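You operate a simulated robot arm through the tools that you are given. There is no shell and no other tool. Be economical: measure what you need, move in short steps, check, and stop when the job is done.

You are at the controls of a simulated two-armed robot. One attempt, no reset.

JOB
Lay the bun in the black bowl, pour the milk over it, add brown sugar.
Fine: the bun on the table; all the milk, one scoop; measuring cup and scoop back; nothing spilt. Set down upright: side stand measuring cup.

It is judged by the outcome, as a careful person would: the job done as asked, and still so three seconds after it is handed in. It fails if anything else is knocked over, pushed out of place, dropped, spilled or broken.

ROBOT AND FRAMES
Two 7-joint arms with fingered hands on one trunk that stands fixed in place. Base frame: the origin is at the foot of the trunk, x ahead of it, y to its left, z up; the work surface is at about z = 0.9. Readings come in m, degrees, newtons and seconds.
The left shoulder is at [0.2, 0.135, 0.97], the right one opposite. Payload 4 kg a hand.
Tool frame (each hand has its own): the origin (TCP) lies between the finger pads and is the grasp point; the fingertips stand 0.025 m ahead of it; z points along the fingers, y is the line along which they close. Largest opening 0.088 m; the body of the gripper starts 0.029 m behind the TCP. The gripper is a hand of 4 fingers: y runs from the thumb to the fingers, the wrist lies at [-0.013, -0.106, -0.174] in the tool frame.
Orientation is told as [roll, pitch, yaw] about the base's x, y, z axes, in that order, counted from this pose: with the fingers straight down and the wrist toward the robot, the tool's x, y and z point along [0, 1, 0], [1, 0, 0] and [0, 0, -1] of the base frame.

CONTROLS
- The arms move only by the tool servo_tool. It takes "left_commands", "right_commands" or both (then of equal length, played together; a hand with none holds still); each is a list of rows, each a list of 2 entries, a list of its own where there are three numbers: the shift along the tool's x, y, z in units of 40 mm (1.0 is 40 mm), then the turn, a rotation vector about the tool's x, y, z in units of 8 degrees (1.0 is 8 degrees). In form: [[[dx, dy, dz], [rx, ry, rz]], ...]. A call has 1 to 10 rows; each row shifts and turns the commanded pose from where the row before left it, along the tool's axes as they then stand. A call with a number of a shift or a turn outside -1 to 1 is refused whole. Each row takes 0.2 s and may step no farther than 0.05 m and 8.6 degrees from the row before; otherwise, the whole call is refused. Where a pose cannot be reached the arm comes as near as it can. A force on the tool above 90 N (or 10 N above the force at the start of the call, whichever is more), or a blocked arm, ends the call early, and 0.2 s more pass. In this call time passes only in rows, and 0.2 s behind the last. The reply holds the time, the measured pose of the TCP, the force on the tool along the base axes, the opening and the grip force, in the units named above and with some noise, with the torque about the TCP (base axes, N m) and any sound that the robot's microphone picked up.
- Cameras (640 x 400 px; columns grow to the right, rows downward): "scene" is now at [0.1323, -0.0468, 1.5826]; the picture's right is [-0.53, -0.85, 0.00], its down [-0.53, 0.33, -0.78] and it looks along [0.66, -0.41, -0.63] (base axes); focal length 337 px, centre (320, 200). "left" rides on the left gripper at [-0.064, -0.083, -0.098] in its tool frame; the picture's right is [-0.62, -0.37, 0.69], its down [0.71, -0.63, 0.30] and it looks along [0.32, 0.68, 0.65] (tool axes); focal length 265 px, centre (320, 200). "right" rides on the right gripper at [0.064, -0.083, -0.098] in its tool frame; the picture's right is [-0.62, 0.37, -0.69], its down [-0.71, -0.63, 0.30] and it looks along [-0.32, 0.68, 0.65] (tool axes); focal length 265 px, centre (320, 200). There is no depth. A picture from a camera that has moved, and an enlarged one, comes with that camera's place and axes in the base frame and with its lens.
- get_image(camera): a new picture of that camera. The clock stands still meanwhile.
- raise_lower(by): slides the trunk up (or, below 0, down) by that many m; the arms and the scene camera ride with it, the base frame stays. It gives what a move gives, with no picture.
- curl_fingers(index, middle, ring, thumb_bend, thumb_turn, hand): sets how far each is bent, from 0 (flat) to 1 (curled in); at 0.3 the hand is open as for a grip, at 0.7 the pads meet at the TCP. One left out holds its place. A second passes; each finger stops where it meets its share of the squeeze, and holds until it gets a number again. It is the only way to open and close the hand. It gives what a move gives, with no picture; readings hold the bend of each and the force on the fingers (four entries, about 0 where the hand has none), thumb and palm. thumb_turn goes from beside the hand (0) to across from the fingers (1), as for a grip.
- pan_tilt(pan, tilt): turns the head with the scene camera to pan (to the left, within 97 degrees either way) and tilt (down, from -29 to 69), counted from straight ahead of the robot. It gives what a move gives.
- enlarge(camera, box): a new picture of the part [left, top, right, bottom] of that camera's present view, enlarged. The clock stands still meanwhile.
- finish_job(): hands the job in; it is judged then, once.

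Work in short steps. Places have to be worked out from the pictures, the camera data and where the tool is seen: move nearer, look again, correct. Check each grasp and each placing, and mend what went wrong. You have 120 turns and 86 pictures in all, those below and enlarged ones among them. Open the grippers and draw the arms clear of the work before you hand the job in, unless the task says otherwise; then end with one line.

The tools are called by a JSON object that holds its "fn" and its "kwargs". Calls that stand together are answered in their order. servo_tool: Moves the arms, as the interface text tells. Its arguments: {"type":"object","properties":{"left_commands":{"type":"array","items":{"type":"array"}},"right_commands":{"type":"array","items":{"type":"array"}}},"required":[]} The other tools are called the same way: raise_lower (by) slides the trunk up or down; curl_fingers (index, middle, ring, thumb_bend, thumb_turn, hand) moves the fingers one by one; pan_tilt (pan, tilt) turns the head that bears the scene camera; get_image (camera) takes a picture; enlarge (camera, box) takes an enlarged picture of a part of a camera's view; finish_job () hands the job in.

At the start:

```text
time_s: 0.0
left_tcp_pos: [0.6202, -0.0404, 1.2471]
left_ee_rot: [0.0, -0.1, 0.0]
left_wrist_force: [-0.4, 0.7, 0.3]
left_moment: [0.01, 0.02, -0.02]
left_grip_width: 0.0875
left_gripper_force: 0.1
left_shape: jaw
left_bend: [0.3, 0.3, 0.3, 0.3, 0.98]
left_finger forces: [0.1, 0.1, 0.0, 0.1, 0.1, 0.1]
right_tcp_pos: [0.3735, -0.4887, 1.2991]
right_ee_rot: [-0.1, -0.1, 0.1]
right_wrist_force: [-0.4, -0.3, -0.4]
right_moment: [0.0, -0.01, -0.03]
right_grip_width: 0.0877
right_gripper_force: 0.0
right_shape: jaw
right_bend: [0.3, 0.3, 0.3, 0.3, 0.98]
right_finger forces: [0.1, 0.0, 0.0, 0.0, 0.0, 0.1]
trunk travel left (down, up): [-0.575, 0.195]
head pan, tilt: [-32.2, 39.0]
```

scene: 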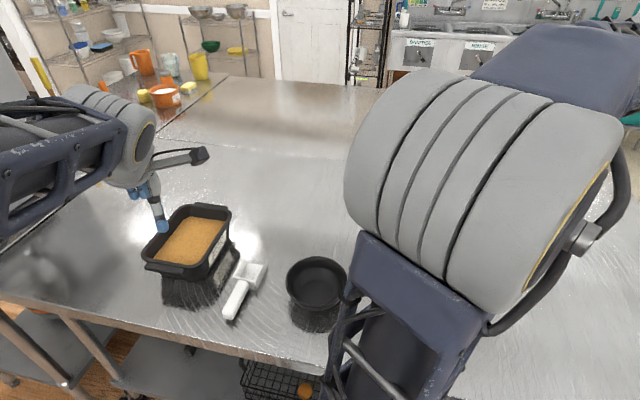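
right: 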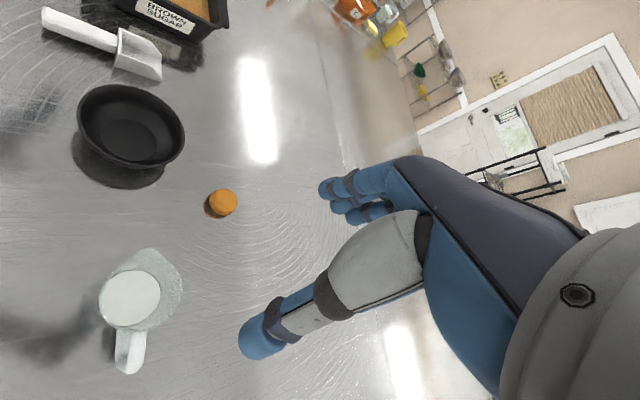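
left: 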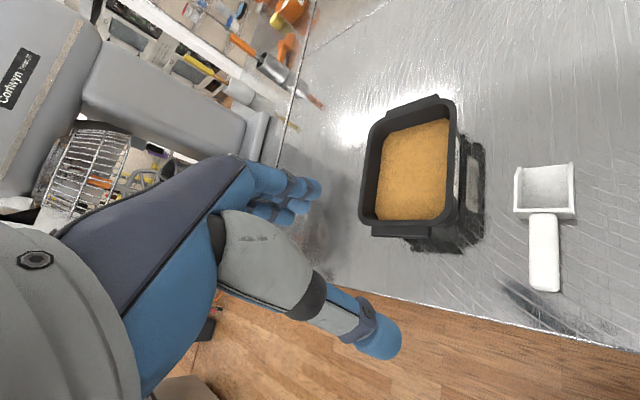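

I place the bun near [0.57,-0.48], the bowl near [0.545,-0.294], and the cup to the right, close to the robot. I'll turn the head to the right and look at the cup area.

{"fn": "pan_tilt", "kwargs": {"pan": -50, "tilt": 55}}

{"fn": "get_image", "kwargs": {"camera": "scene"}}

```text
time_s: 0.8
left_tcp_pos: [0.6215, -0.0411, 1.247]
left_ee_rot: [0.0, 0.0, 0.0]
left_wrist_force: [-1.0, 0.1, 0.4]
left_moment: [-0.04, 0.0, 0.01]
left_grip_width: 0.0874
left_gripper_force: 0.2
left_shape: jaw
left_bend: [0.3, 0.3, 0.3, 0.3, 0.98]
left_finger forces: [0.1, 0.0, 0.0, 0.1, 0.1, 0.0]
right_tcp_pos: [0.3738, -0.4891, 1.2982]
right_ee_rot: [0.0, 0.1, 0.0]
right_wrist_force: [-0.5, -0.3, -0.2]
right_moment: [-0.01, 0.01, -0.02]
right_grip_width: 0.0877
right_gripper_force: 0.1
right_shape: jaw
right_bend: [0.3, 0.3, 0.3, 0.3, 0.98]
right_finger forces: [0.0, 0.0, 0.1, 0.0, 0.0, 0.0]
trunk travel left (down, up): [-0.575, 0.195]
head pan, tilt: [-50.0, 55.0]
```

```text
82 pictures are left
camera scene: at [0.1062, -0.0564, 1.5605], right [-0.77, -0.64, 0.0], down [-0.53, 0.63, -0.57], along [0.37, -0.44, -0.82], focal length 337 px, centre (320, 200)
```

scene: 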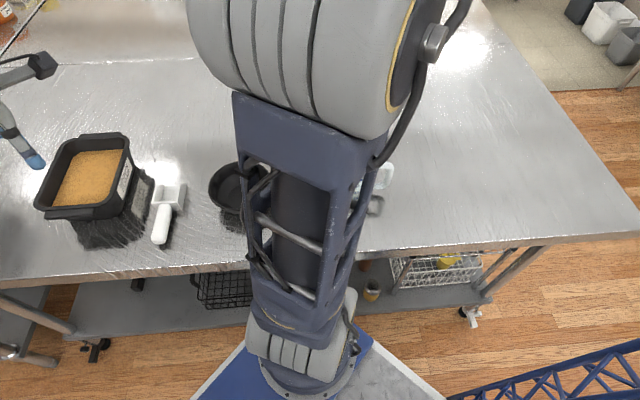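

The robot stands at an angle to the table, and the cup is hidden behind the right arm. I'll bring the right hand forward above the bun and look from closer.

{"fn": "servo_tool", "kwargs": {"right_commands": [[[0, 0.9, 0.4], [0, 0, 0]], [[0, 0.9, 0.5], [0, 0, 0]], [[0, 0.9, 0.5], [0, 0, 0]], [[0, 0.9, 0.5], [0, 0, 0]], [[0, 0.9, 0.5], [0, 0, 0]], [[0, 0.4, 0.5], [0, 0, 0]]]}}

{"fn": "get_image", "kwargs": {"camera": "right"}}

{"fn": "get_image", "kwargs": {"camera": "scene"}}

```text
time_s: 2.2
left_tcp_pos: [0.6214, -0.0401, 1.2464]
left_ee_rot: [0.1, -0.1, 0.0]
left_wrist_force: [-0.3, 0.3, -0.2]
left_moment: [-0.01, -0.04, 0.03]
left_grip_width: 0.0872
left_gripper_force: 0.1
left_shape: jaw
left_bend: [0.3, 0.3, 0.3, 0.3, 0.98]
left_finger forces: [0.0, 0.0, 0.0, 0.0, 0.0, 0.1]
right_tcp_pos: [0.5686, -0.4912, 1.1829]
right_ee_rot: [0.0, 0.0, 0.0]
right_wrist_force: [-0.4, -0.1, 0.1]
right_moment: [0.03, -0.02, 0.01]
right_grip_width: 0.0876
right_gripper_force: 0.0
right_shape: jaw
right_bend: [0.3, 0.3, 0.3, 0.3, 0.98]
right_finger forces: [0.0, 0.0, 0.0, 0.1, 0.0, 0.0]
trunk travel left (down, up): [-0.575, 0.195]
head pan, tilt: [-50.0, 55.0]
```

```text
81 pictures are left
camera right: at [0.4867, -0.4266, 1.2809], right [0.37, -0.62, 0.69], down [-0.63, -0.71, -0.3], along [0.68, -0.32, -0.65], focal length 265 px, centre (320, 200)
```

right: 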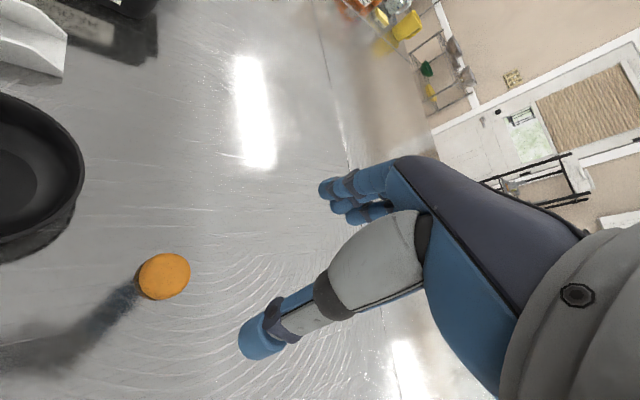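

```text
80 pictures are left
camera scene: at [0.106, -0.0563, 1.5605], right [-0.77, -0.64, 0.0], down [-0.53, 0.63, -0.57], along [0.37, -0.44, -0.82], focal length 337 px, centre (320, 200)
```

scene: 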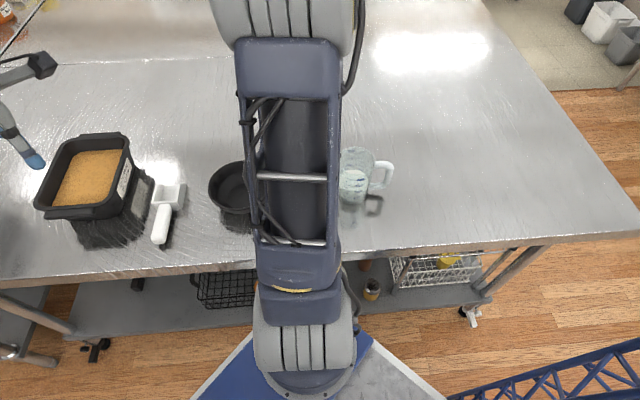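

The bun is at about [0.575,-0.478,0.92]. The cup is near [0.35,-0.47] with its handle pointing away from the bowl. I'll descend over the bun and zoom in on the cup.

{"fn": "servo_tool", "kwargs": {"right_commands": [[[0.33, 0.15, 0.9], [0, 0, 0]], [[0, 0, 1], [0, 0, 0]], [[0, 0, 1], [0, 0, 0]], [[0, 0, 1], [0, 0, 0]], [[0, 0, 0.8], [0, 0, 0]]]}}

{"fn": "get_image", "kwargs": {"camera": "right"}}

{"fn": "enlarge", "kwargs": {"camera": "scene", "box": [180, 120, 420, 270]}}

```text
time_s: 3.4
left_tcp_pos: [0.6211, -0.0411, 1.2477]
left_ee_rot: [0.0, 0.1, 0.1]
left_wrist_force: [0.3, -0.7, -0.2]
left_moment: [0.0, 0.01, 0.01]
left_grip_width: 0.0876
left_gripper_force: 0.1
left_shape: jaw
left_bend: [0.3, 0.3, 0.3, 0.3, 0.98]
left_finger forces: [0.0, 0.0, 0.0, 0.0, 0.1, 0.1]
right_tcp_pos: [0.5761, -0.4758, 0.9918]
right_ee_rot: [0.0, 0.1, 0.0]
right_wrist_force: [0.3, 0.4, 0.5]
right_moment: [-0.02, 0.02, 0.0]
right_grip_width: 0.0877
right_gripper_force: 0.0
right_shape: jaw
right_bend: [0.3, 0.3, 0.3, 0.3, 0.98]
right_finger forces: [0.1, 0.0, 0.0, 0.0, 0.0, 0.0]
trunk travel left (down, up): [-0.575, 0.195]
head pan, tilt: [-50.0, 55.0]
```

```text
79 pictures are left
camera right: at [0.4935, -0.4115, 1.0897], right [0.37, -0.62, 0.69], down [-0.63, -0.72, -0.3], along [0.68, -0.32, -0.65], focal length 265 px, centre (320, 200)
```

right: 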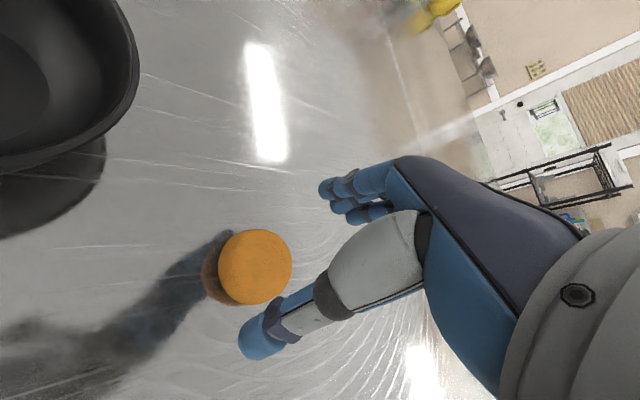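

```text
2.67 times, centred on (300, 195) of scene
camera zoom: at [0.1061, -0.0561, 1.5605], right [-0.77, -0.64, 0.0], down [-0.53, 0.63, -0.57], along [0.37, -0.44, -0.82], focal length 898 px, centre (373, 213)
```

zoom: 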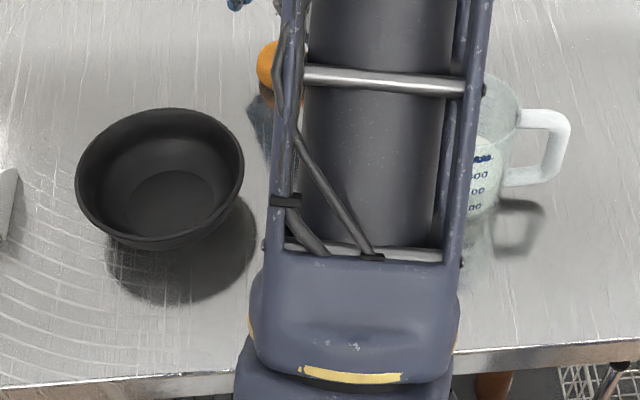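

The bun is 5 cm wide and centred under the TCP. I'll descend to z≈0.928.

{"fn": "servo_tool", "kwargs": {"right_commands": [[[0, -0.05, 0.8], [0, 0, 0]], [[0, 0, 0.78], [0, 0, 0]]]}}

{"fn": "get_image", "kwargs": {"camera": "right"}}

```text
time_s: 4.0
left_tcp_pos: [0.6214, -0.0399, 1.2474]
left_ee_rot: [0.0, -0.1, 0.1]
left_wrist_force: [0.2, 1.0, 0.7]
left_moment: [-0.06, 0.01, 0.0]
left_grip_width: 0.0876
left_gripper_force: 0.0
left_shape: jaw
left_bend: [0.3, 0.3, 0.3, 0.3, 0.98]
left_finger forces: [0.0, 0.1, 0.0, 0.1, 0.1, 0.0]
right_tcp_pos: [0.5744, -0.4755, 0.9282]
right_ee_rot: [0.0, 0.2, 0.1]
right_wrist_force: [0.6, 1.2, 0.8]
right_moment: [0.0, -0.02, 0.0]
right_grip_width: 0.0878
right_gripper_force: 0.1
right_shape: jaw
right_bend: [0.3, 0.3, 0.3, 0.3, 0.98]
right_finger forces: [0.0, 0.0, 0.0, 0.0, 0.1, 0.1]
trunk travel left (down, up): [-0.575, 0.195]
head pan, tilt: [-50.0, 55.0]
```

```text
77 pictures are left
camera right: at [0.4906, -0.4112, 1.0258], right [0.37, -0.62, 0.69], down [-0.63, -0.72, -0.3], along [0.68, -0.32, -0.65], focal length 265 px, centre (320, 200)
```

right: 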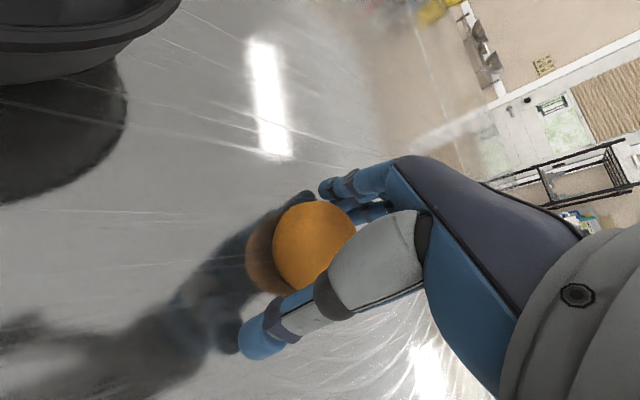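

The bun sits between thumb and fingers, so I'll close.

{"fn": "curl_fingers", "kwargs": {"hand": "right", "index": 0.56, "middle": 0.56, "ring": 0.56, "thumb_bend": 0.56}}

{"fn": "get_image", "kwargs": {"camera": "right"}}

```text
time_s: 5.0
left_tcp_pos: [0.6214, -0.0405, 1.2471]
left_ee_rot: [0.0, 0.0, 0.0]
left_wrist_force: [-0.3, 0.2, 0.2]
left_moment: [-0.02, 0.0, 0.02]
left_grip_width: 0.0875
left_gripper_force: 0.1
left_shape: jaw
left_bend: [0.3, 0.3, 0.3, 0.3, 0.98]
left_finger forces: [0.0, 0.0, 0.0, 0.0, 0.0, 0.0]
right_tcp_pos: [0.5746, -0.4752, 0.9291]
right_ee_rot: [-0.1, 0.0, 0.1]
right_wrist_force: [4.3, 0.9, 11.9]
right_moment: [-0.1, -0.41, 0.02]
right_grip_width: 0.0419
right_gripper_force: 11.0
right_shape: fingers
right_bend: [0.52, 0.5, 0.54, 0.49, 0.96]
right_finger forces: [2.5, 12.6, 1.5, 0.0, 5.4, 0.0]
trunk travel left (down, up): [-0.575, 0.195]
head pan, tilt: [-50.0, 55.0]
```

```text
76 pictures are left
camera right: at [0.4909, -0.4114, 1.0266], right [0.37, -0.62, 0.69], down [-0.63, -0.72, -0.3], along [0.68, -0.32, -0.65], focal length 265 px, centre (320, 200)
```

right: 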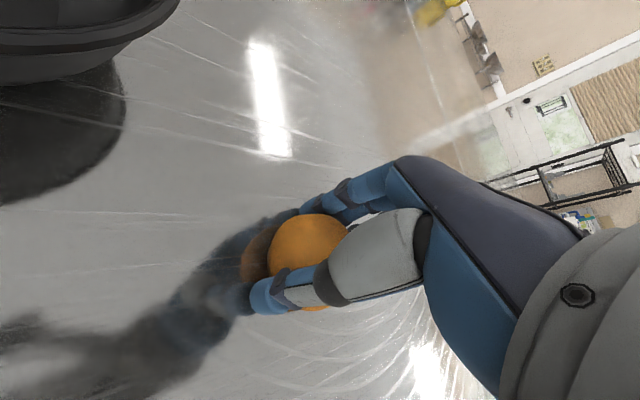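

The bun is gripped at about 11 N. I'll lift it straight up and look.

{"fn": "servo_tool", "kwargs": {"right_commands": [[[0, 0, -0.5], [0, 0, 0]], [[0, 0, -1], [0, 0, 0]], [[0, 0, -1], [0, 0, 0]], [[0, 0, -0.8], [0, 0, 0]]]}}

{"fn": "get_image", "kwargs": {"camera": "right"}}

```text
time_s: 6.0
left_tcp_pos: [0.6218, -0.0403, 1.247]
left_ee_rot: [0.0, 0.0, 0.0]
left_wrist_force: [-1.4, -0.6, -0.7]
left_moment: [-0.02, 0.01, 0.01]
left_grip_width: 0.0876
left_gripper_force: 0.1
left_shape: jaw
left_bend: [0.3, 0.3, 0.3, 0.3, 0.98]
left_finger forces: [0.0, 0.1, 0.0, 0.0, 0.0, 0.0]
right_tcp_pos: [0.5737, -0.4766, 1.0626]
right_ee_rot: [0.0, 0.1, 0.0]
right_wrist_force: [0.1, -0.5, 0.0]
right_moment: [0.01, -0.01, 0.01]
right_grip_width: 0.0418
right_gripper_force: 6.3
right_shape: fingers
right_bend: [0.53, 0.52, 0.54, 0.49, 0.96]
right_finger forces: [2.0, 2.9, 1.2, 0.1, 6.2, 0.0]
trunk travel left (down, up): [-0.575, 0.195]
head pan, tilt: [-50.0, 55.0]
```

```text
75 pictures are left
camera right: at [0.4913, -0.4123, 1.1602], right [0.37, -0.62, 0.69], down [-0.63, -0.71, -0.3], along [0.68, -0.32, -0.65], focal length 265 px, centre (320, 200)
```

right: 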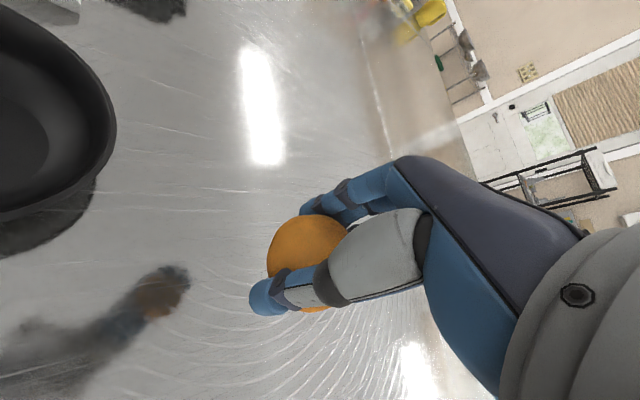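

The bun is held. I'll move over the bowl centre near [0.545,-0.295].

{"fn": "servo_tool", "kwargs": {"right_commands": [[[0.9, -0.15, 0], [0, 0, 0]], [[0.9, -0.15, 0], [0, 0, 0]], [[0.9, -0.15, 0], [0, 0, 0]], [[0.9, -0.15, 0], [0, 0, 0]], [[0.9, -0.15, 0], [0, 0, 0]]]}}

{"fn": "get_image", "kwargs": {"camera": "right"}}

{"fn": "get_image", "kwargs": {"camera": "scene"}}

```text
time_s: 7.2
left_tcp_pos: [0.622, -0.0397, 1.2472]
left_ee_rot: [0.0, 0.0, 0.1]
left_wrist_force: [0.4, 0.9, -0.5]
left_moment: [0.0, 0.0, 0.01]
left_grip_width: 0.0876
left_gripper_force: 0.0
left_shape: jaw
left_bend: [0.3, 0.3, 0.3, 0.3, 0.98]
left_finger forces: [0.1, 0.1, 0.1, 0.0, 0.1, 0.0]
right_tcp_pos: [0.5423, -0.2986, 1.0611]
right_ee_rot: [0.0, 0.1, 0.0]
right_wrist_force: [-0.2, -0.2, -0.2]
right_moment: [0.01, 0.01, -0.01]
right_grip_width: 0.0414
right_gripper_force: 6.2
right_shape: fingers
right_bend: [0.53, 0.52, 0.54, 0.49, 0.96]
right_finger forces: [2.0, 2.7, 1.3, 0.0, 6.0, 0.1]
trunk travel left (down, up): [-0.575, 0.195]
head pan, tilt: [-50.0, 55.0]
```

```text
74 pictures are left
camera right: at [0.4602, -0.2344, 1.1594], right [0.37, -0.62, 0.69], down [-0.63, -0.71, -0.3], along [0.68, -0.32, -0.65], focal length 265 px, centre (320, 200)
```

right: 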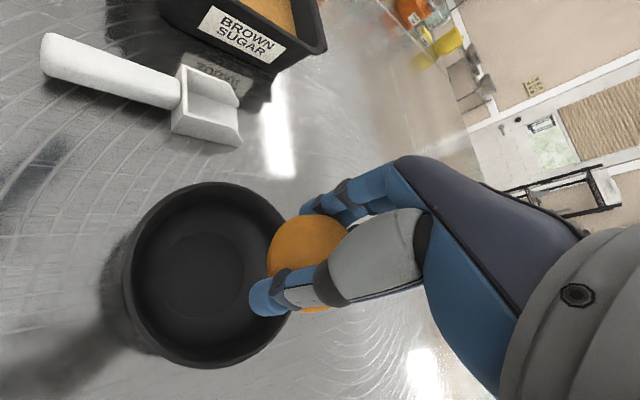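

```text
73 pictures are left
camera scene: at [0.1063, -0.0568, 1.5604], right [-0.77, -0.64, 0.0], down [-0.53, 0.63, -0.57], along [0.37, -0.44, -0.82], focal length 337 px, centre (320, 200)
```

scene: 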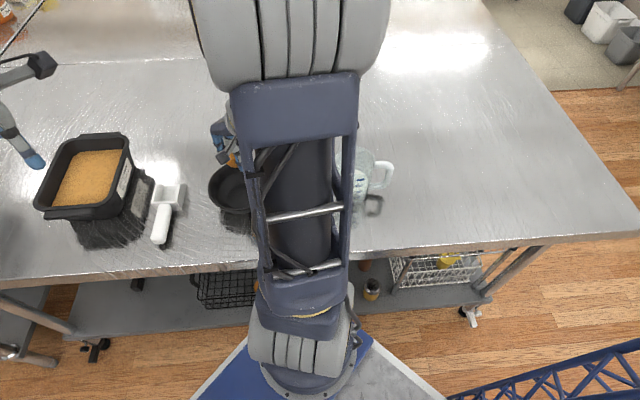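

The bun is over the bowl. I'll lower gently, watching force, and look again.

{"fn": "servo_tool", "kwargs": {"right_commands": [[[0.1, 0, 0.8], [0, 0, 0]], [[0, 0, 0.8], [0, 0, 0]], [[0, 0, 0.7], [0, 0, 0]]]}}

{"fn": "get_image", "kwargs": {"camera": "right"}}

{"fn": "get_image", "kwargs": {"camera": "left"}}

```text
time_s: 8.0
left_tcp_pos: [0.6208, -0.0418, 1.2476]
left_ee_rot: [0.0, 0.0, 0.0]
left_wrist_force: [0.5, -0.1, -0.5]
left_moment: [0.0, 0.03, 0.0]
left_grip_width: 0.0875
left_gripper_force: 0.0
left_shape: jaw
left_bend: [0.3, 0.3, 0.3, 0.3, 0.98]
left_finger forces: [0.1, 0.0, 0.0, 0.0, 0.1, 0.0]
right_tcp_pos: [0.543, -0.2936, 0.9687]
right_ee_rot: [0.0, 0.0, -0.1]
right_wrist_force: [-0.3, 0.3, -0.1]
right_moment: [0.01, 0.01, -0.03]
right_grip_width: 0.0418
right_gripper_force: 5.9
right_shape: fingers
right_bend: [0.53, 0.52, 0.54, 0.49, 0.96]
right_finger forces: [1.9, 2.8, 1.3, 0.1, 5.9, 0.0]
trunk travel left (down, up): [-0.575, 0.195]
head pan, tilt: [-50.0, 55.0]
```

```text
72 pictures are left
camera right: at [0.4607, -0.229, 1.0664], right [0.37, -0.62, 0.69], down [-0.63, -0.71, -0.3], along [0.68, -0.32, -0.65], focal length 265 px, centre (320, 200)
```

right: 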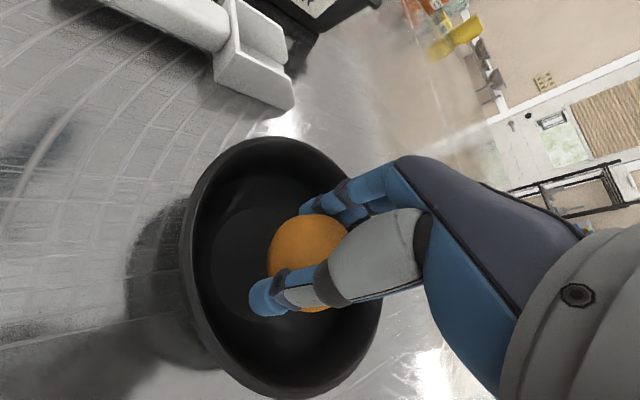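

```text
71 pictures are left
camera left: at [0.5375, -0.105, 1.3443], right [-0.37, -0.62, -0.69], down [-0.63, 0.71, -0.3], along [0.68, 0.32, -0.65], focal length 265 px, centre (320, 200)
```

left: 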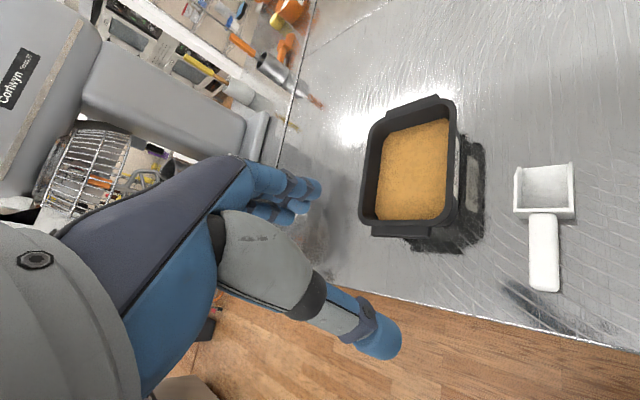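

The bun is going down well inside the bowl. I'll lower another 2 cm with force watch.

{"fn": "servo_tool", "kwargs": {"right_commands": [[[0, 0, 0.25], [0, 0, 0]], [[0, 0, 0.2], [0, 0, 0]]]}}

{"fn": "get_image", "kwargs": {"camera": "right"}}

```text
time_s: 8.6
left_tcp_pos: [0.6205, -0.0408, 1.246]
left_ee_rot: [0.0, 0.0, 0.0]
left_wrist_force: [-0.1, 0.0, -0.6]
left_moment: [0.01, 0.0, -0.02]
left_grip_width: 0.0876
left_gripper_force: 0.1
left_shape: jaw
left_bend: [0.3, 0.3, 0.3, 0.3, 0.98]
left_finger forces: [0.0, 0.1, 0.1, 0.0, 0.0, 0.1]
right_tcp_pos: [0.5433, -0.2913, 0.9509]
right_ee_rot: [0.0, 0.0, 0.1]
right_wrist_force: [0.4, 0.0, -0.9]
right_moment: [-0.02, -0.02, 0.0]
right_grip_width: 0.0415
right_gripper_force: 5.7
right_shape: fingers
right_bend: [0.53, 0.52, 0.54, 0.49, 0.96]
right_finger forces: [1.9, 2.8, 1.3, 0.0, 5.9, 0.1]
trunk travel left (down, up): [-0.575, 0.195]
head pan, tilt: [-50.0, 55.0]
```

```text
70 pictures are left
camera right: at [0.4601, -0.2277, 1.0493], right [0.37, -0.62, 0.69], down [-0.63, -0.72, -0.3], along [0.68, -0.32, -0.65], focal length 265 px, centre (320, 200)
```

right: 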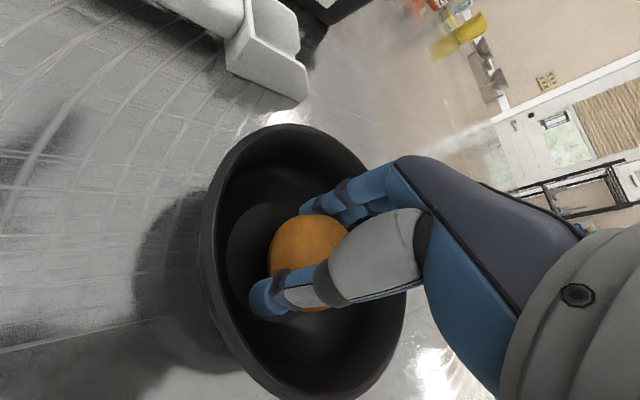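

There's no contact yet. I'll go another 8 mm down, then open partly.

{"fn": "servo_tool", "kwargs": {"right_commands": [[[0, 0, 0.2], [0, 0, 0]]]}}

{"fn": "curl_fingers", "kwargs": {"hand": "right", "index": 0.4, "middle": 0.4, "ring": 0.4, "thumb_bend": 0.4}}

{"fn": "get_image", "kwargs": {"camera": "right"}}

```text
time_s: 9.0
left_tcp_pos: [0.6216, -0.0411, 1.2466]
left_ee_rot: [0.0, 0.0, -0.1]
left_wrist_force: [-0.8, 0.3, -0.1]
left_moment: [0.03, -0.05, -0.01]
left_grip_width: 0.0878
left_gripper_force: 0.1
left_shape: jaw
left_bend: [0.3, 0.3, 0.3, 0.3, 0.98]
left_finger forces: [0.0, 0.1, 0.1, 0.0, 0.0, 0.0]
right_tcp_pos: [0.543, -0.2925, 0.9446]
right_ee_rot: [-0.1, 0.0, 0.0]
right_wrist_force: [1.0, -0.8, -0.1]
right_moment: [0.01, -0.04, 0.02]
right_grip_width: 0.0414
right_gripper_force: 6.4
right_shape: fingers
right_bend: [0.53, 0.52, 0.54, 0.49, 0.96]
right_finger forces: [1.9, 2.8, 1.3, 0.1, 5.9, 0.0]
trunk travel left (down, up): [-0.575, 0.195]
head pan, tilt: [-50.0, 55.0]
```

```text
time_s: 10.0
left_tcp_pos: [0.6213, -0.0403, 1.2474]
left_ee_rot: [0.0, 0.0, -0.1]
left_wrist_force: [0.3, 0.3, -0.3]
left_moment: [-0.01, 0.01, -0.01]
left_grip_width: 0.0877
left_gripper_force: 0.1
left_shape: jaw
left_bend: [0.3, 0.3, 0.3, 0.3, 0.98]
left_finger forces: [0.0, 0.0, 0.1, 0.1, 0.0, 0.0]
right_tcp_pos: [0.5433, -0.292, 0.9438]
right_ee_rot: [0.1, 0.0, 0.1]
right_wrist_force: [-0.4, 0.2, -0.1]
right_moment: [0.02, -0.03, 0.04]
right_grip_width: 0.0629
right_gripper_force: 0.1
right_shape: fingers
right_bend: [0.4, 0.4, 0.4, 0.4, 0.97]
right_finger forces: [0.0, 0.1, 0.0, 0.0, 0.1, 0.0]
trunk travel left (down, up): [-0.575, 0.195]
head pan, tilt: [-50.0, 55.0]
```

```text
69 pictures are left
camera right: at [0.4605, -0.2278, 1.0416], right [0.37, -0.62, 0.69], down [-0.63, -0.72, -0.3], along [0.68, -0.32, -0.65], focal length 265 px, centre (320, 200)
```

right: 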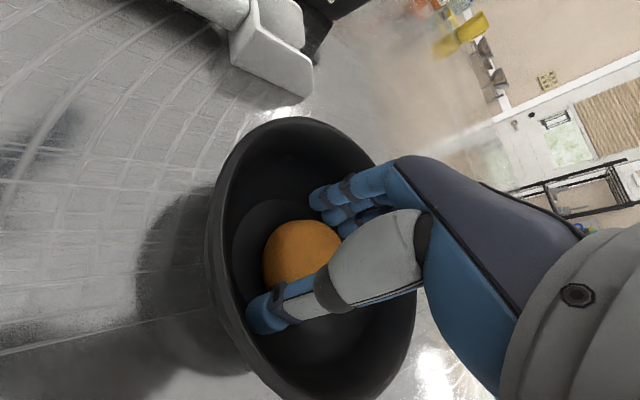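

The bun is released. I'll lift straight out and check.

{"fn": "servo_tool", "kwargs": {"right_commands": [[[0, 0, -0.5], [0, 0, 0]], [[0, 0, -1], [0, 0, 0]], [[0, 0, -1], [0, 0, 0]], [[0, 0, -1], [0, 0, 0]], [[0, 0, -1], [0, 0, 0]], [[0, 0, -1], [0, 0, 0]]]}}

{"fn": "get_image", "kwargs": {"camera": "right"}}

```text
time_s: 11.4
left_tcp_pos: [0.6217, -0.0408, 1.2473]
left_ee_rot: [0.1, 0.1, 0.0]
left_wrist_force: [-0.3, 0.7, -0.9]
left_moment: [-0.07, -0.01, 0.01]
left_grip_width: 0.0877
left_gripper_force: 0.0
left_shape: jaw
left_bend: [0.3, 0.3, 0.3, 0.3, 0.98]
left_finger forces: [0.0, 0.0, 0.2, 0.0, 0.0, 0.0]
right_tcp_pos: [0.5447, -0.2926, 1.1673]
right_ee_rot: [0.0, 0.0, 0.1]
right_wrist_force: [-0.2, 0.1, 0.5]
right_moment: [0.02, 0.02, 0.0]
right_grip_width: 0.0632
right_gripper_force: 0.1
right_shape: fingers
right_bend: [0.4, 0.4, 0.4, 0.4, 0.97]
right_finger forces: [0.1, 0.1, 0.0, 0.0, 0.0, 0.0]
trunk travel left (down, up): [-0.575, 0.195]
head pan, tilt: [-50.0, 55.0]
```

```text
68 pictures are left
camera right: at [0.4619, -0.2279, 1.2644], right [0.37, -0.62, 0.69], down [-0.63, -0.71, -0.3], along [0.68, -0.32, -0.65], focal length 265 px, centre (320, 200)
```

right: 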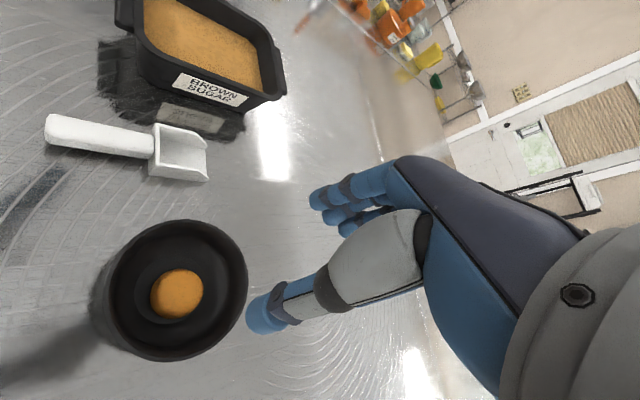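

The bun lies in the bowl. Now I'll move the right hand back toward the cup's handle side, high up, to see it.

{"fn": "servo_tool", "kwargs": {"right_commands": [[[-0.9, -0.7, -0.3], [0, 0, 0]], [[-0.9, -0.7, -0.3], [0, 0, 0]], [[-0.9, -0.7, 0], [0, 0, 0]], [[-0.9, -0.7, 0], [0, 0, 0]], [[-0.9, -0.7, 0], [0, 0, 0]], [[-0.9, -0.7, 0], [0, 0, 0]], [[-0.9, -0.7, 0], [0, 0, 0]]]}}

{"fn": "servo_tool", "kwargs": {"right_commands": [[[0, 0, 0], [0, 0, 0.9]], [[0, 0, 0], [0, 0, 0.9]], [[0, 0, 0], [0, 0, 0.9]], [[0, 0, 0], [0, 0, 0.9]], [[0, 0, 0], [0, 0, 0.9]], [[0, 0, 0], [0, 0, 0.9]], [[0, 0, 0], [0, 0, 0.85]]]}}

{"fn": "get_image", "kwargs": {"camera": "right"}}

{"fn": "get_image", "kwargs": {"camera": "scene"}}

```text
time_s: 13.0
left_tcp_pos: [0.6215, -0.041, 1.2465]
left_ee_rot: [0.0, 0.1, 0.0]
left_wrist_force: [0.7, 0.2, -0.2]
left_moment: [-0.02, 0.01, 0.01]
left_grip_width: 0.0877
left_gripper_force: 0.0
left_shape: jaw
left_bend: [0.3, 0.3, 0.3, 0.3, 0.98]
left_finger forces: [0.1, 0.0, 0.0, 0.0, 0.0, 0.0]
right_tcp_pos: [0.3463, -0.5445, 1.19]
right_ee_rot: [0.0, 0.0, 0.2]
right_wrist_force: [-0.2, -0.3, -0.1]
right_moment: [-0.01, 0.02, 0.02]
right_grip_width: 0.063
right_gripper_force: 0.0
right_shape: fingers
right_bend: [0.4, 0.4, 0.4, 0.4, 0.97]
right_finger forces: [0.0, 0.0, 0.1, 0.0, 0.0, 0.0]
trunk travel left (down, up): [-0.575, 0.195]
head pan, tilt: [-50.0, 55.0]
```

```text
time_s: 14.6
left_tcp_pos: [0.6213, -0.0404, 1.2467]
left_ee_rot: [0.0, -0.1, -0.1]
left_wrist_force: [-1.4, -0.1, -0.6]
left_moment: [-0.02, 0.0, -0.02]
left_grip_width: 0.0873
left_gripper_force: 0.0
left_shape: jaw
left_bend: [0.3, 0.3, 0.3, 0.3, 0.98]
left_finger forces: [0.1, 0.0, 0.1, 0.1, 0.0, 0.0]
right_tcp_pos: [0.3488, -0.5444, 1.1886]
right_ee_rot: [0.0, 0.0, -50.1]
right_wrist_force: [-0.1, -0.2, 0.5]
right_moment: [-0.01, -0.01, 0.01]
right_grip_width: 0.0632
right_gripper_force: 0.0
right_shape: fingers
right_bend: [0.4, 0.4, 0.4, 0.4, 0.97]
right_finger forces: [0.0, 0.0, 0.0, 0.0, 0.0, 0.1]
trunk travel left (down, up): [-0.575, 0.195]
head pan, tilt: [-50.0, 55.0]
```

```text
67 pictures are left
camera right: at [0.3439, -0.439, 1.2863], right [-0.24, -0.68, 0.69], down [-0.95, 0.02, -0.3], along [0.19, -0.73, -0.65], focal length 265 px, centre (320, 200)
```

right: 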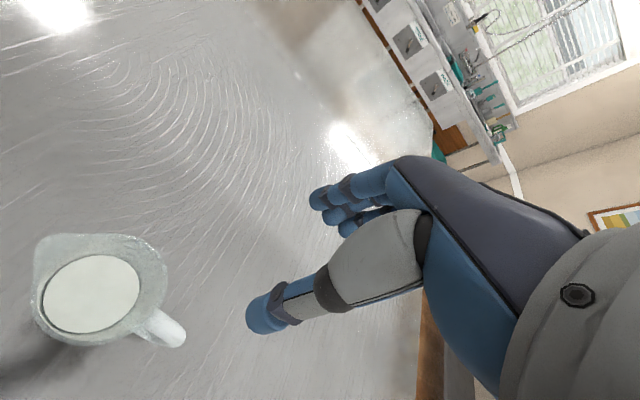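

```text
66 pictures are left
camera scene: at [0.1062, -0.0565, 1.5604], right [-0.77, -0.64, 0.0], down [-0.53, 0.63, -0.57], along [0.37, -0.44, -0.82], focal length 337 px, centre (320, 200)
```

scene: 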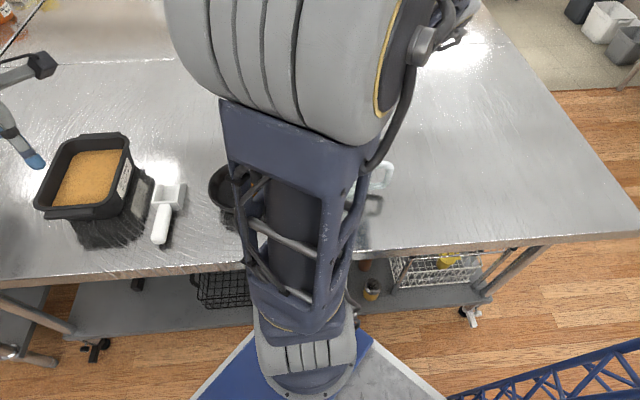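

The spout faces the bowl. The handle's outer bar is near [0.302,-0.528], z about 0.92–0.99. I'll open the hand wider and tilt the fingers forward about 48° here at height, to test reach.

{"fn": "curl_fingers", "kwargs": {"hand": "right", "index": 0.35, "middle": 0.35, "ring": 0.35, "thumb_bend": 0.35}}

{"fn": "servo_tool", "kwargs": {"right_commands": [[[-0.6, 0, -0.2], [0, 0, -0.4]], [[-0.6, 0, -0.2], [0, 1, 0]], [[-0.5, 0, -0.2], [0, 1, 0]], [[-0.5, 0, 0], [0, 1, 0]], [[-0.5, 0, 0], [0, 1, 0]], [[0, 0, 0], [0, 1, 0]], [[0, 0, 0], [0, 1, 0]]]}}

{"fn": "get_image", "kwargs": {"camera": "right"}}

{"fn": "get_image", "kwargs": {"camera": "scene"}}

```text
time_s: 15.6
left_tcp_pos: [0.6219, -0.0419, 1.2462]
left_ee_rot: [0.1, 0.0, -0.1]
left_wrist_force: [0.1, -0.2, -0.6]
left_moment: [-0.04, -0.01, -0.02]
left_grip_width: 0.0878
left_gripper_force: 0.1
left_shape: jaw
left_bend: [0.3, 0.3, 0.3, 0.3, 0.98]
left_finger forces: [0.0, 0.0, 0.1, 0.1, 0.0, 0.1]
right_tcp_pos: [0.3481, -0.5441, 1.1885]
right_ee_rot: [0.0, 0.0, -49.9]
right_wrist_force: [0.7, -0.7, -1.0]
right_moment: [0.0, 0.03, 0.02]
right_grip_width: 0.0736
right_gripper_force: 0.1
right_shape: fingers
right_bend: [0.35, 0.35, 0.35, 0.35, 0.97]
right_finger forces: [0.0, 0.0, 0.1, 0.1, 0.1, 0.1]
trunk travel left (down, up): [-0.575, 0.195]
head pan, tilt: [-50.0, 55.0]
```

```text
time_s: 17.2
left_tcp_pos: [0.6212, -0.0407, 1.2473]
left_ee_rot: [0.0, 0.0, 0.1]
left_wrist_force: [0.4, 0.5, -0.3]
left_moment: [-0.01, 0.02, 0.02]
left_grip_width: 0.0875
left_gripper_force: 0.1
left_shape: jaw
left_bend: [0.3, 0.3, 0.3, 0.3, 0.98]
left_finger forces: [0.0, 0.0, 0.0, 0.0, 0.0, 0.0]
right_tcp_pos: [0.2703, -0.6155, 1.1971]
right_ee_rot: [48.1, 0.0, -46.8]
right_wrist_force: [0.5, 0.2, 0.6]
right_moment: [0.02, -0.01, -0.02]
right_grip_width: 0.074
right_gripper_force: 0.1
right_shape: fingers
right_bend: [0.35, 0.35, 0.35, 0.35, 0.97]
right_finger forces: [0.0, 0.0, 0.0, 0.0, 0.0, 0.1]
trunk travel left (down, up): [-0.575, 0.195]
head pan, tilt: [-50.0, 55.0]
```

```text
65 pictures are left
camera right: at [0.1917, -0.5759, 1.3096], right [-0.42, -0.91, 0.0], down [-0.61, 0.29, -0.73], along [0.67, -0.31, -0.68], focal length 265 px, centre (320, 200)
```

right: 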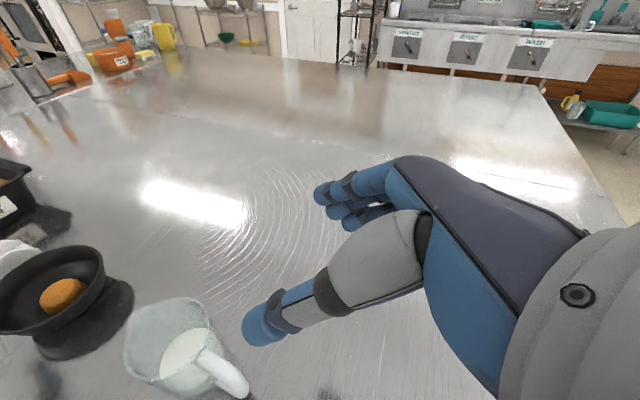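

```text
64 pictures are left
camera scene: at [0.1063, -0.0562, 1.5605], right [-0.77, -0.64, 0.0], down [-0.53, 0.63, -0.57], along [0.37, -0.44, -0.82], focal length 337 px, centre (320, 200)
```

scene: 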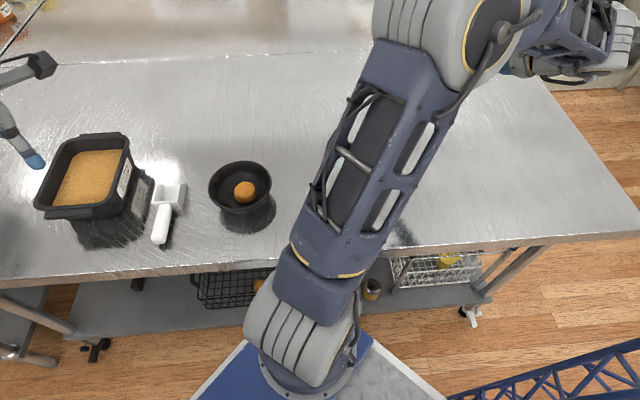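

The tilt was reached. I'll move to a pre-approach about 8 cm short of the handle and look again.

{"fn": "servo_tool", "kwargs": {"right_commands": [[[-0.46, -0.21, 0.73], [0, 0, 0]], [[-0.46, -0.21, 0.73], [0, 0, 0]], [[-0.46, -0.21, 0.73], [0, 0, 0]], [[-0.46, -0.21, 0.73], [0, 0, 0]], [[-0.46, -0.21, 0.73], [0, 0, 0]]]}}

{"fn": "get_image", "kwargs": {"camera": "right"}}

{"fn": "get_image", "kwargs": {"camera": "scene"}}

```text
time_s: 18.4
left_tcp_pos: [0.6213, -0.0409, 1.2463]
left_ee_rot: [-0.1, 0.0, 0.1]
left_wrist_force: [-1.0, 0.0, 0.2]
left_moment: [0.0, -0.02, 0.0]
left_grip_width: 0.0877
left_gripper_force: 0.0
left_shape: jaw
left_bend: [0.3, 0.3, 0.3, 0.3, 0.98]
left_finger forces: [0.1, 0.0, 0.1, 0.0, 0.0, 0.0]
right_tcp_pos: [0.2763, -0.5531, 1.0313]
right_ee_rot: [48.0, 0.0, -46.7]
right_wrist_force: [-0.4, -0.1, 0.4]
right_moment: [0.01, 0.0, -0.04]
right_grip_width: 0.0742
right_gripper_force: 0.0
right_shape: fingers
right_bend: [0.35, 0.35, 0.35, 0.35, 0.97]
right_finger forces: [0.0, 0.0, 0.0, 0.0, 0.0, 0.1]
trunk travel left (down, up): [-0.575, 0.195]
head pan, tilt: [-50.0, 55.0]
```

```text
63 pictures are left
camera right: at [0.1981, -0.5133, 1.1432], right [-0.42, -0.91, 0.0], down [-0.62, 0.29, -0.73], along [0.66, -0.31, -0.68], focal length 265 px, centre (320, 200)
```

right: 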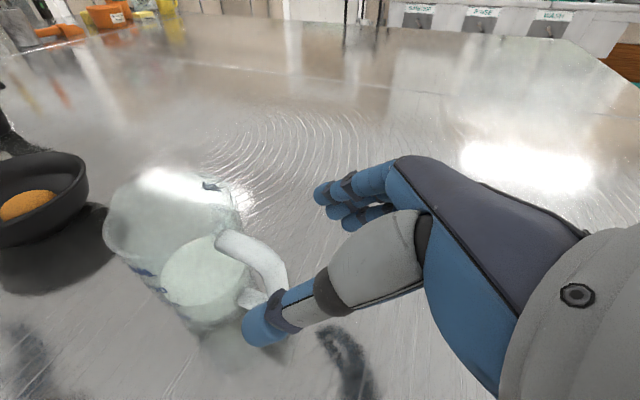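

```text
62 pictures are left
camera scene: at [0.1062, -0.0563, 1.5605], right [-0.77, -0.64, 0.0], down [-0.53, 0.63, -0.57], along [0.37, -0.44, -0.82], focal length 337 px, centre (320, 200)
```

scene: 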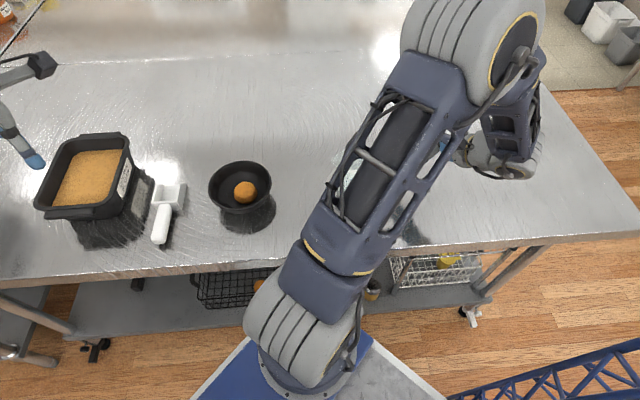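

The handle bar is at about [0.305,-0.527]. I'll align, advance half way and look.

{"fn": "servo_tool", "kwargs": {"right_commands": [[[-0.75, 0.03, 0], [0, 0, 0]], [[0, 0, 0.6], [0, 0, 0]], [[0, 0, 0.5], [0, 0, 0]]]}}

{"fn": "get_image", "kwargs": {"camera": "right"}}

```text
time_s: 19.2
left_tcp_pos: [0.6218, -0.0399, 1.2469]
left_ee_rot: [-0.1, 0.0, 0.0]
left_wrist_force: [-0.2, -0.8, 0.3]
left_moment: [0.02, 0.0, 0.01]
left_grip_width: 0.0877
left_gripper_force: 0.1
left_shape: jaw
left_bend: [0.3, 0.3, 0.3, 0.3, 0.98]
left_finger forces: [0.0, 0.0, 0.0, 0.1, 0.0, 0.0]
right_tcp_pos: [0.283, -0.5451, 0.9781]
right_ee_rot: [48.0, 0.0, -46.7]
right_wrist_force: [0.2, -0.1, 0.7]
right_moment: [-0.02, 0.02, 0.04]
right_grip_width: 0.0738
right_gripper_force: 0.1
right_shape: fingers
right_bend: [0.35, 0.35, 0.35, 0.35, 0.97]
right_finger forces: [0.0, 0.1, 0.0, 0.0, 0.0, 0.0]
trunk travel left (down, up): [-0.575, 0.195]
head pan, tilt: [-50.0, 55.0]
```

```text
61 pictures are left
camera right: at [0.2056, -0.505, 1.0916], right [-0.42, -0.91, 0.0], down [-0.62, 0.29, -0.73], along [0.66, -0.31, -0.68], focal length 265 px, centre (320, 200)
```

right: 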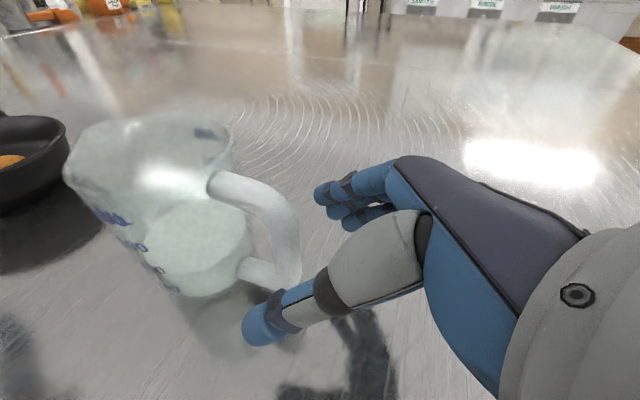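

I'm aligned; 38 mm remain to the bar. I'll advance and look before closing.

{"fn": "servo_tool", "kwargs": {"right_commands": [[[0, 0.05, 0.5], [0, 0, 0]], [[0, 0.05, 0.46], [0, 0, 0]]]}}

{"fn": "get_image", "kwargs": {"camera": "right"}}

```text
time_s: 19.8
left_tcp_pos: [0.6218, -0.0414, 1.2457]
left_ee_rot: [0.0, -0.1, -0.1]
left_wrist_force: [-0.3, 0.0, 0.4]
left_moment: [-0.03, -0.03, -0.01]
left_grip_width: 0.0877
left_gripper_force: 0.1
left_shape: jaw
left_bend: [0.3, 0.3, 0.3, 0.3, 0.98]
left_finger forces: [0.0, 0.0, 0.0, 0.1, 0.1, 0.0]
right_tcp_pos: [0.3072, -0.5291, 0.9527]
right_ee_rot: [48.1, 0.0, -46.6]
right_wrist_force: [-0.4, 0.2, -0.7]
right_moment: [-0.04, 0.02, -0.01]
right_grip_width: 0.0742
right_gripper_force: 0.1
right_shape: fingers
right_bend: [0.35, 0.35, 0.35, 0.35, 0.97]
right_finger forces: [0.0, 0.0, 0.0, 0.1, 0.0, 0.1]
trunk travel left (down, up): [-0.575, 0.195]
head pan, tilt: [-50.0, 55.0]
```

```text
60 pictures are left
camera right: at [0.2292, -0.4889, 1.0656], right [-0.42, -0.91, 0.0], down [-0.62, 0.29, -0.73], along [0.66, -0.31, -0.68], focal length 265 px, centre (320, 200)
```

right: 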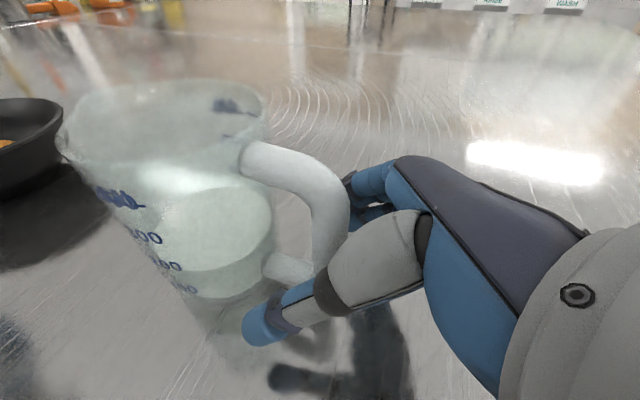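

The handle bar is right at the TCP. I'll close firmly.

{"fn": "curl_fingers", "kwargs": {"hand": "right", "index": 0.8, "middle": 0.8, "ring": 0.8, "thumb_bend": 0.75}}

{"fn": "get_image", "kwargs": {"camera": "right"}}

```text
time_s: 20.8
left_tcp_pos: [0.622, -0.0411, 1.2471]
left_ee_rot: [-0.1, 0.0, 0.0]
left_wrist_force: [0.0, 0.0, -0.2]
left_moment: [-0.01, -0.01, -0.02]
left_grip_width: 0.0876
left_gripper_force: 0.0
left_shape: jaw
left_bend: [0.3, 0.3, 0.3, 0.3, 0.98]
left_finger forces: [0.1, 0.0, 0.0, 0.0, 0.0, 0.0]
right_tcp_pos: [0.308, -0.5281, 0.9525]
right_ee_rot: [48.0, 0.0, -46.6]
right_wrist_force: [0.7, 0.1, -0.6]
right_moment: [-0.01, -0.01, 0.0]
right_grip_width: 0.0
right_gripper_force: 2.0
right_shape: fingers
right_bend: [0.77, 0.8, 0.79, 0.72, 0.97]
right_finger forces: [0.2, 0.7, 1.5, 0.1, 1.8, 0.3]
trunk travel left (down, up): [-0.575, 0.195]
head pan, tilt: [-50.0, 55.0]
```

```text
59 pictures are left
camera right: at [0.2292, -0.489, 1.0658], right [-0.42, -0.91, 0.0], down [-0.62, 0.29, -0.73], along [0.66, -0.31, -0.68], focal length 265 px, centre (320, 200)
```

right: 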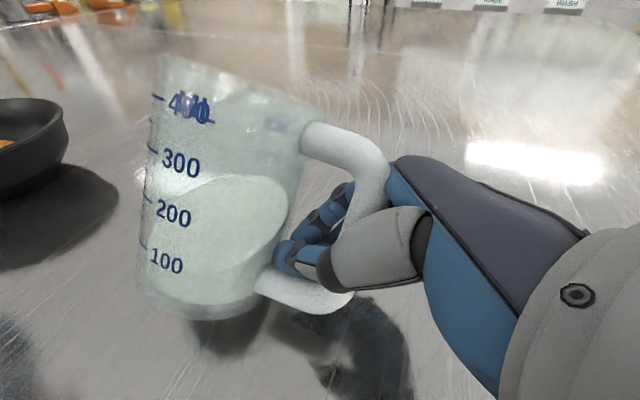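

The cup shifted and turned as the fingers hooked through the handle. I'll check from the scene camera whether it's still standing.

{"fn": "enlarge", "kwargs": {"camera": "scene", "box": [280, 100, 480, 260]}}

{"fn": "enlarge", "kwargs": {"camera": "right", "box": [100, 40, 440, 350]}}

```text
2.50 times, centred on (380, 180) of scene
camera zoom: at [0.1062, -0.0565, 1.5604], right [-0.77, -0.64, 0.0], down [-0.53, 0.63, -0.57], along [0.37, -0.44, -0.82], focal length 842 px, centre (170, 250)
```

zoom: 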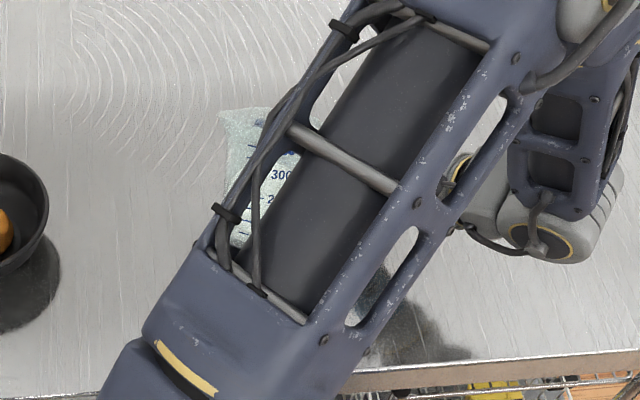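

```text
1.29 times, centred on (270, 195) of right
camera zoom: at [0.2292, -0.489, 1.0658], right [-0.42, -0.91, 0.0], down [-0.62, 0.29, -0.73], along [0.66, -0.31, -0.68], focal length 342 px, centre (384, 206)
```

zoom: 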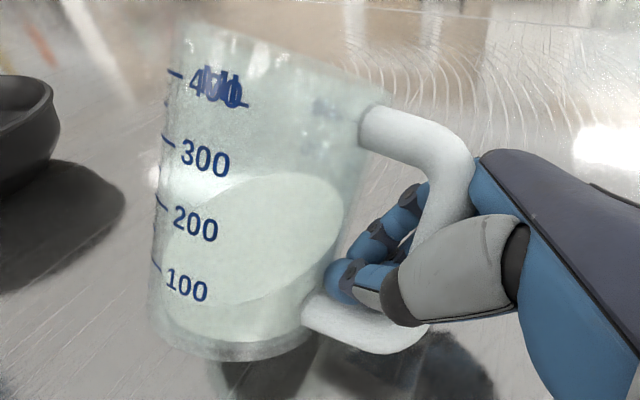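

The cup now leans about 35–40° sideways, toward tool +y. The handle is caught between the curled fingers and the palm, and the milk is still inside. I'll right it gently by rotating the hand back about the horizontal radial axis, 8° first, and watch the cup follow.

{"fn": "servo_tool", "kwargs": {"right_commands": [[[0, 0, 0], [-0.33, 0, -0.37]], [[0, 0, 0], [-0.33, 0, -0.37]]]}}

{"fn": "get_image", "kwargs": {"camera": "right"}}

```text
time_s: 21.4
left_tcp_pos: [0.6209, -0.0413, 1.2471]
left_ee_rot: [0.0, 0.0, 0.1]
left_wrist_force: [0.4, 0.1, 0.0]
left_moment: [0.0, 0.0, -0.01]
left_grip_width: 0.0876
left_gripper_force: 0.0
left_shape: jaw
left_bend: [0.3, 0.3, 0.3, 0.3, 0.98]
left_finger forces: [0.1, 0.0, 0.0, 0.1, 0.0, 0.0]
right_tcp_pos: [0.3092, -0.5296, 0.9529]
right_ee_rot: [48.0, -7.9, -46.8]
right_wrist_force: [-0.6, -0.5, 0.3]
right_moment: [-0.02, -0.01, -0.01]
right_grip_width: 0.0
right_gripper_force: 1.6
right_shape: fingers
right_bend: [0.77, 0.8, 0.8, 0.72, 0.97]
right_finger forces: [0.2, 0.1, 1.1, 0.1, 1.3, 0.1]
trunk travel left (down, up): [-0.575, 0.195]
head pan, tilt: [-50.0, 55.0]
```

```text
56 pictures are left
camera right: at [0.2193, -0.4779, 1.0531], right [-0.43, -0.9, 0.05], down [-0.54, 0.21, -0.81], along [0.72, -0.38, -0.58], focal length 265 px, centre (320, 200)
```

right: 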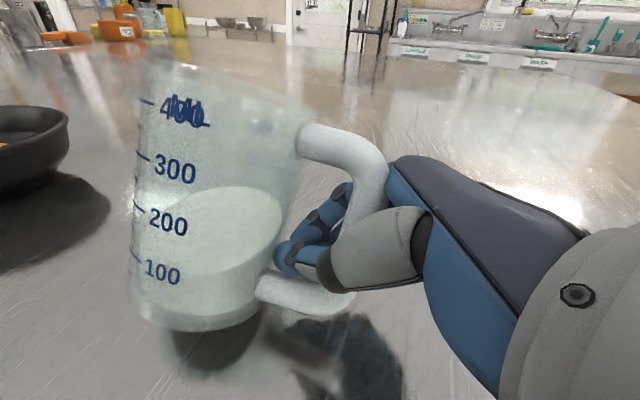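

The cup followed and is now nearly upright. Before regripping I want a second view, so I'll turn the left hand's camera toward the cup.

{"fn": "servo_tool", "kwargs": {"left_commands": [[[0, 0, 0], [0, 0, 1]], [[0, 0, 0], [0, 0, 1]], [[0, 0, 0], [0, 0, 1]], [[0, 0, 0], [0, 0, 1]], [[0, 0, 0], [0, 0, 1]], [[0, 0, 0], [0, 0, 1]], [[0, 0, 0], [0, 0, 1]], [[0, 0, 0], [0, 0, 1]], [[0, 0, 0], [0, 0, 1]], [[0, 0, 0], [0, 0, 1]]]}}

{"fn": "get_image", "kwargs": {"camera": "left"}}

```text
time_s: 23.6
left_tcp_pos: [0.6211, -0.0392, 1.2474]
left_ee_rot: [0.0, 0.0, -80.0]
left_wrist_force: [-0.6, 1.4, 0.7]
left_moment: [-0.03, 0.0, -0.01]
left_grip_width: 0.0875
left_gripper_force: 0.0
left_shape: jaw
left_bend: [0.3, 0.3, 0.3, 0.3, 0.98]
left_finger forces: [0.0, 0.0, 0.1, 0.0, 0.0, 0.1]
right_tcp_pos: [0.3084, -0.5292, 0.9526]
right_ee_rot: [48.0, -7.9, -46.7]
right_wrist_force: [0.4, 0.2, -1.7]
right_moment: [0.0, -0.01, -0.05]
right_grip_width: 0.0001
right_gripper_force: 1.3
right_shape: fingers
right_bend: [0.77, 0.8, 0.8, 0.72, 0.97]
right_finger forces: [0.1, 0.2, 1.3, 0.1, 1.4, 0.1]
trunk travel left (down, up): [-0.575, 0.195]
head pan, tilt: [-50.0, 55.0]
```

```text
55 pictures are left
camera left: at [0.5434, 0.0309, 1.3446], right [-0.67, 0.26, -0.69], down [0.6, 0.74, -0.3], along [0.44, -0.62, -0.65], focal length 265 px, centre (320, 200)
```

left: 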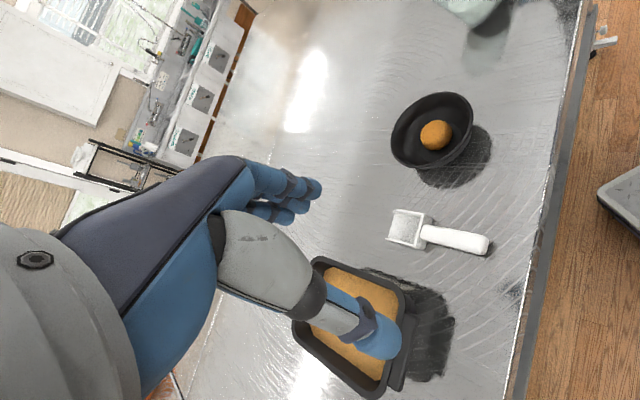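

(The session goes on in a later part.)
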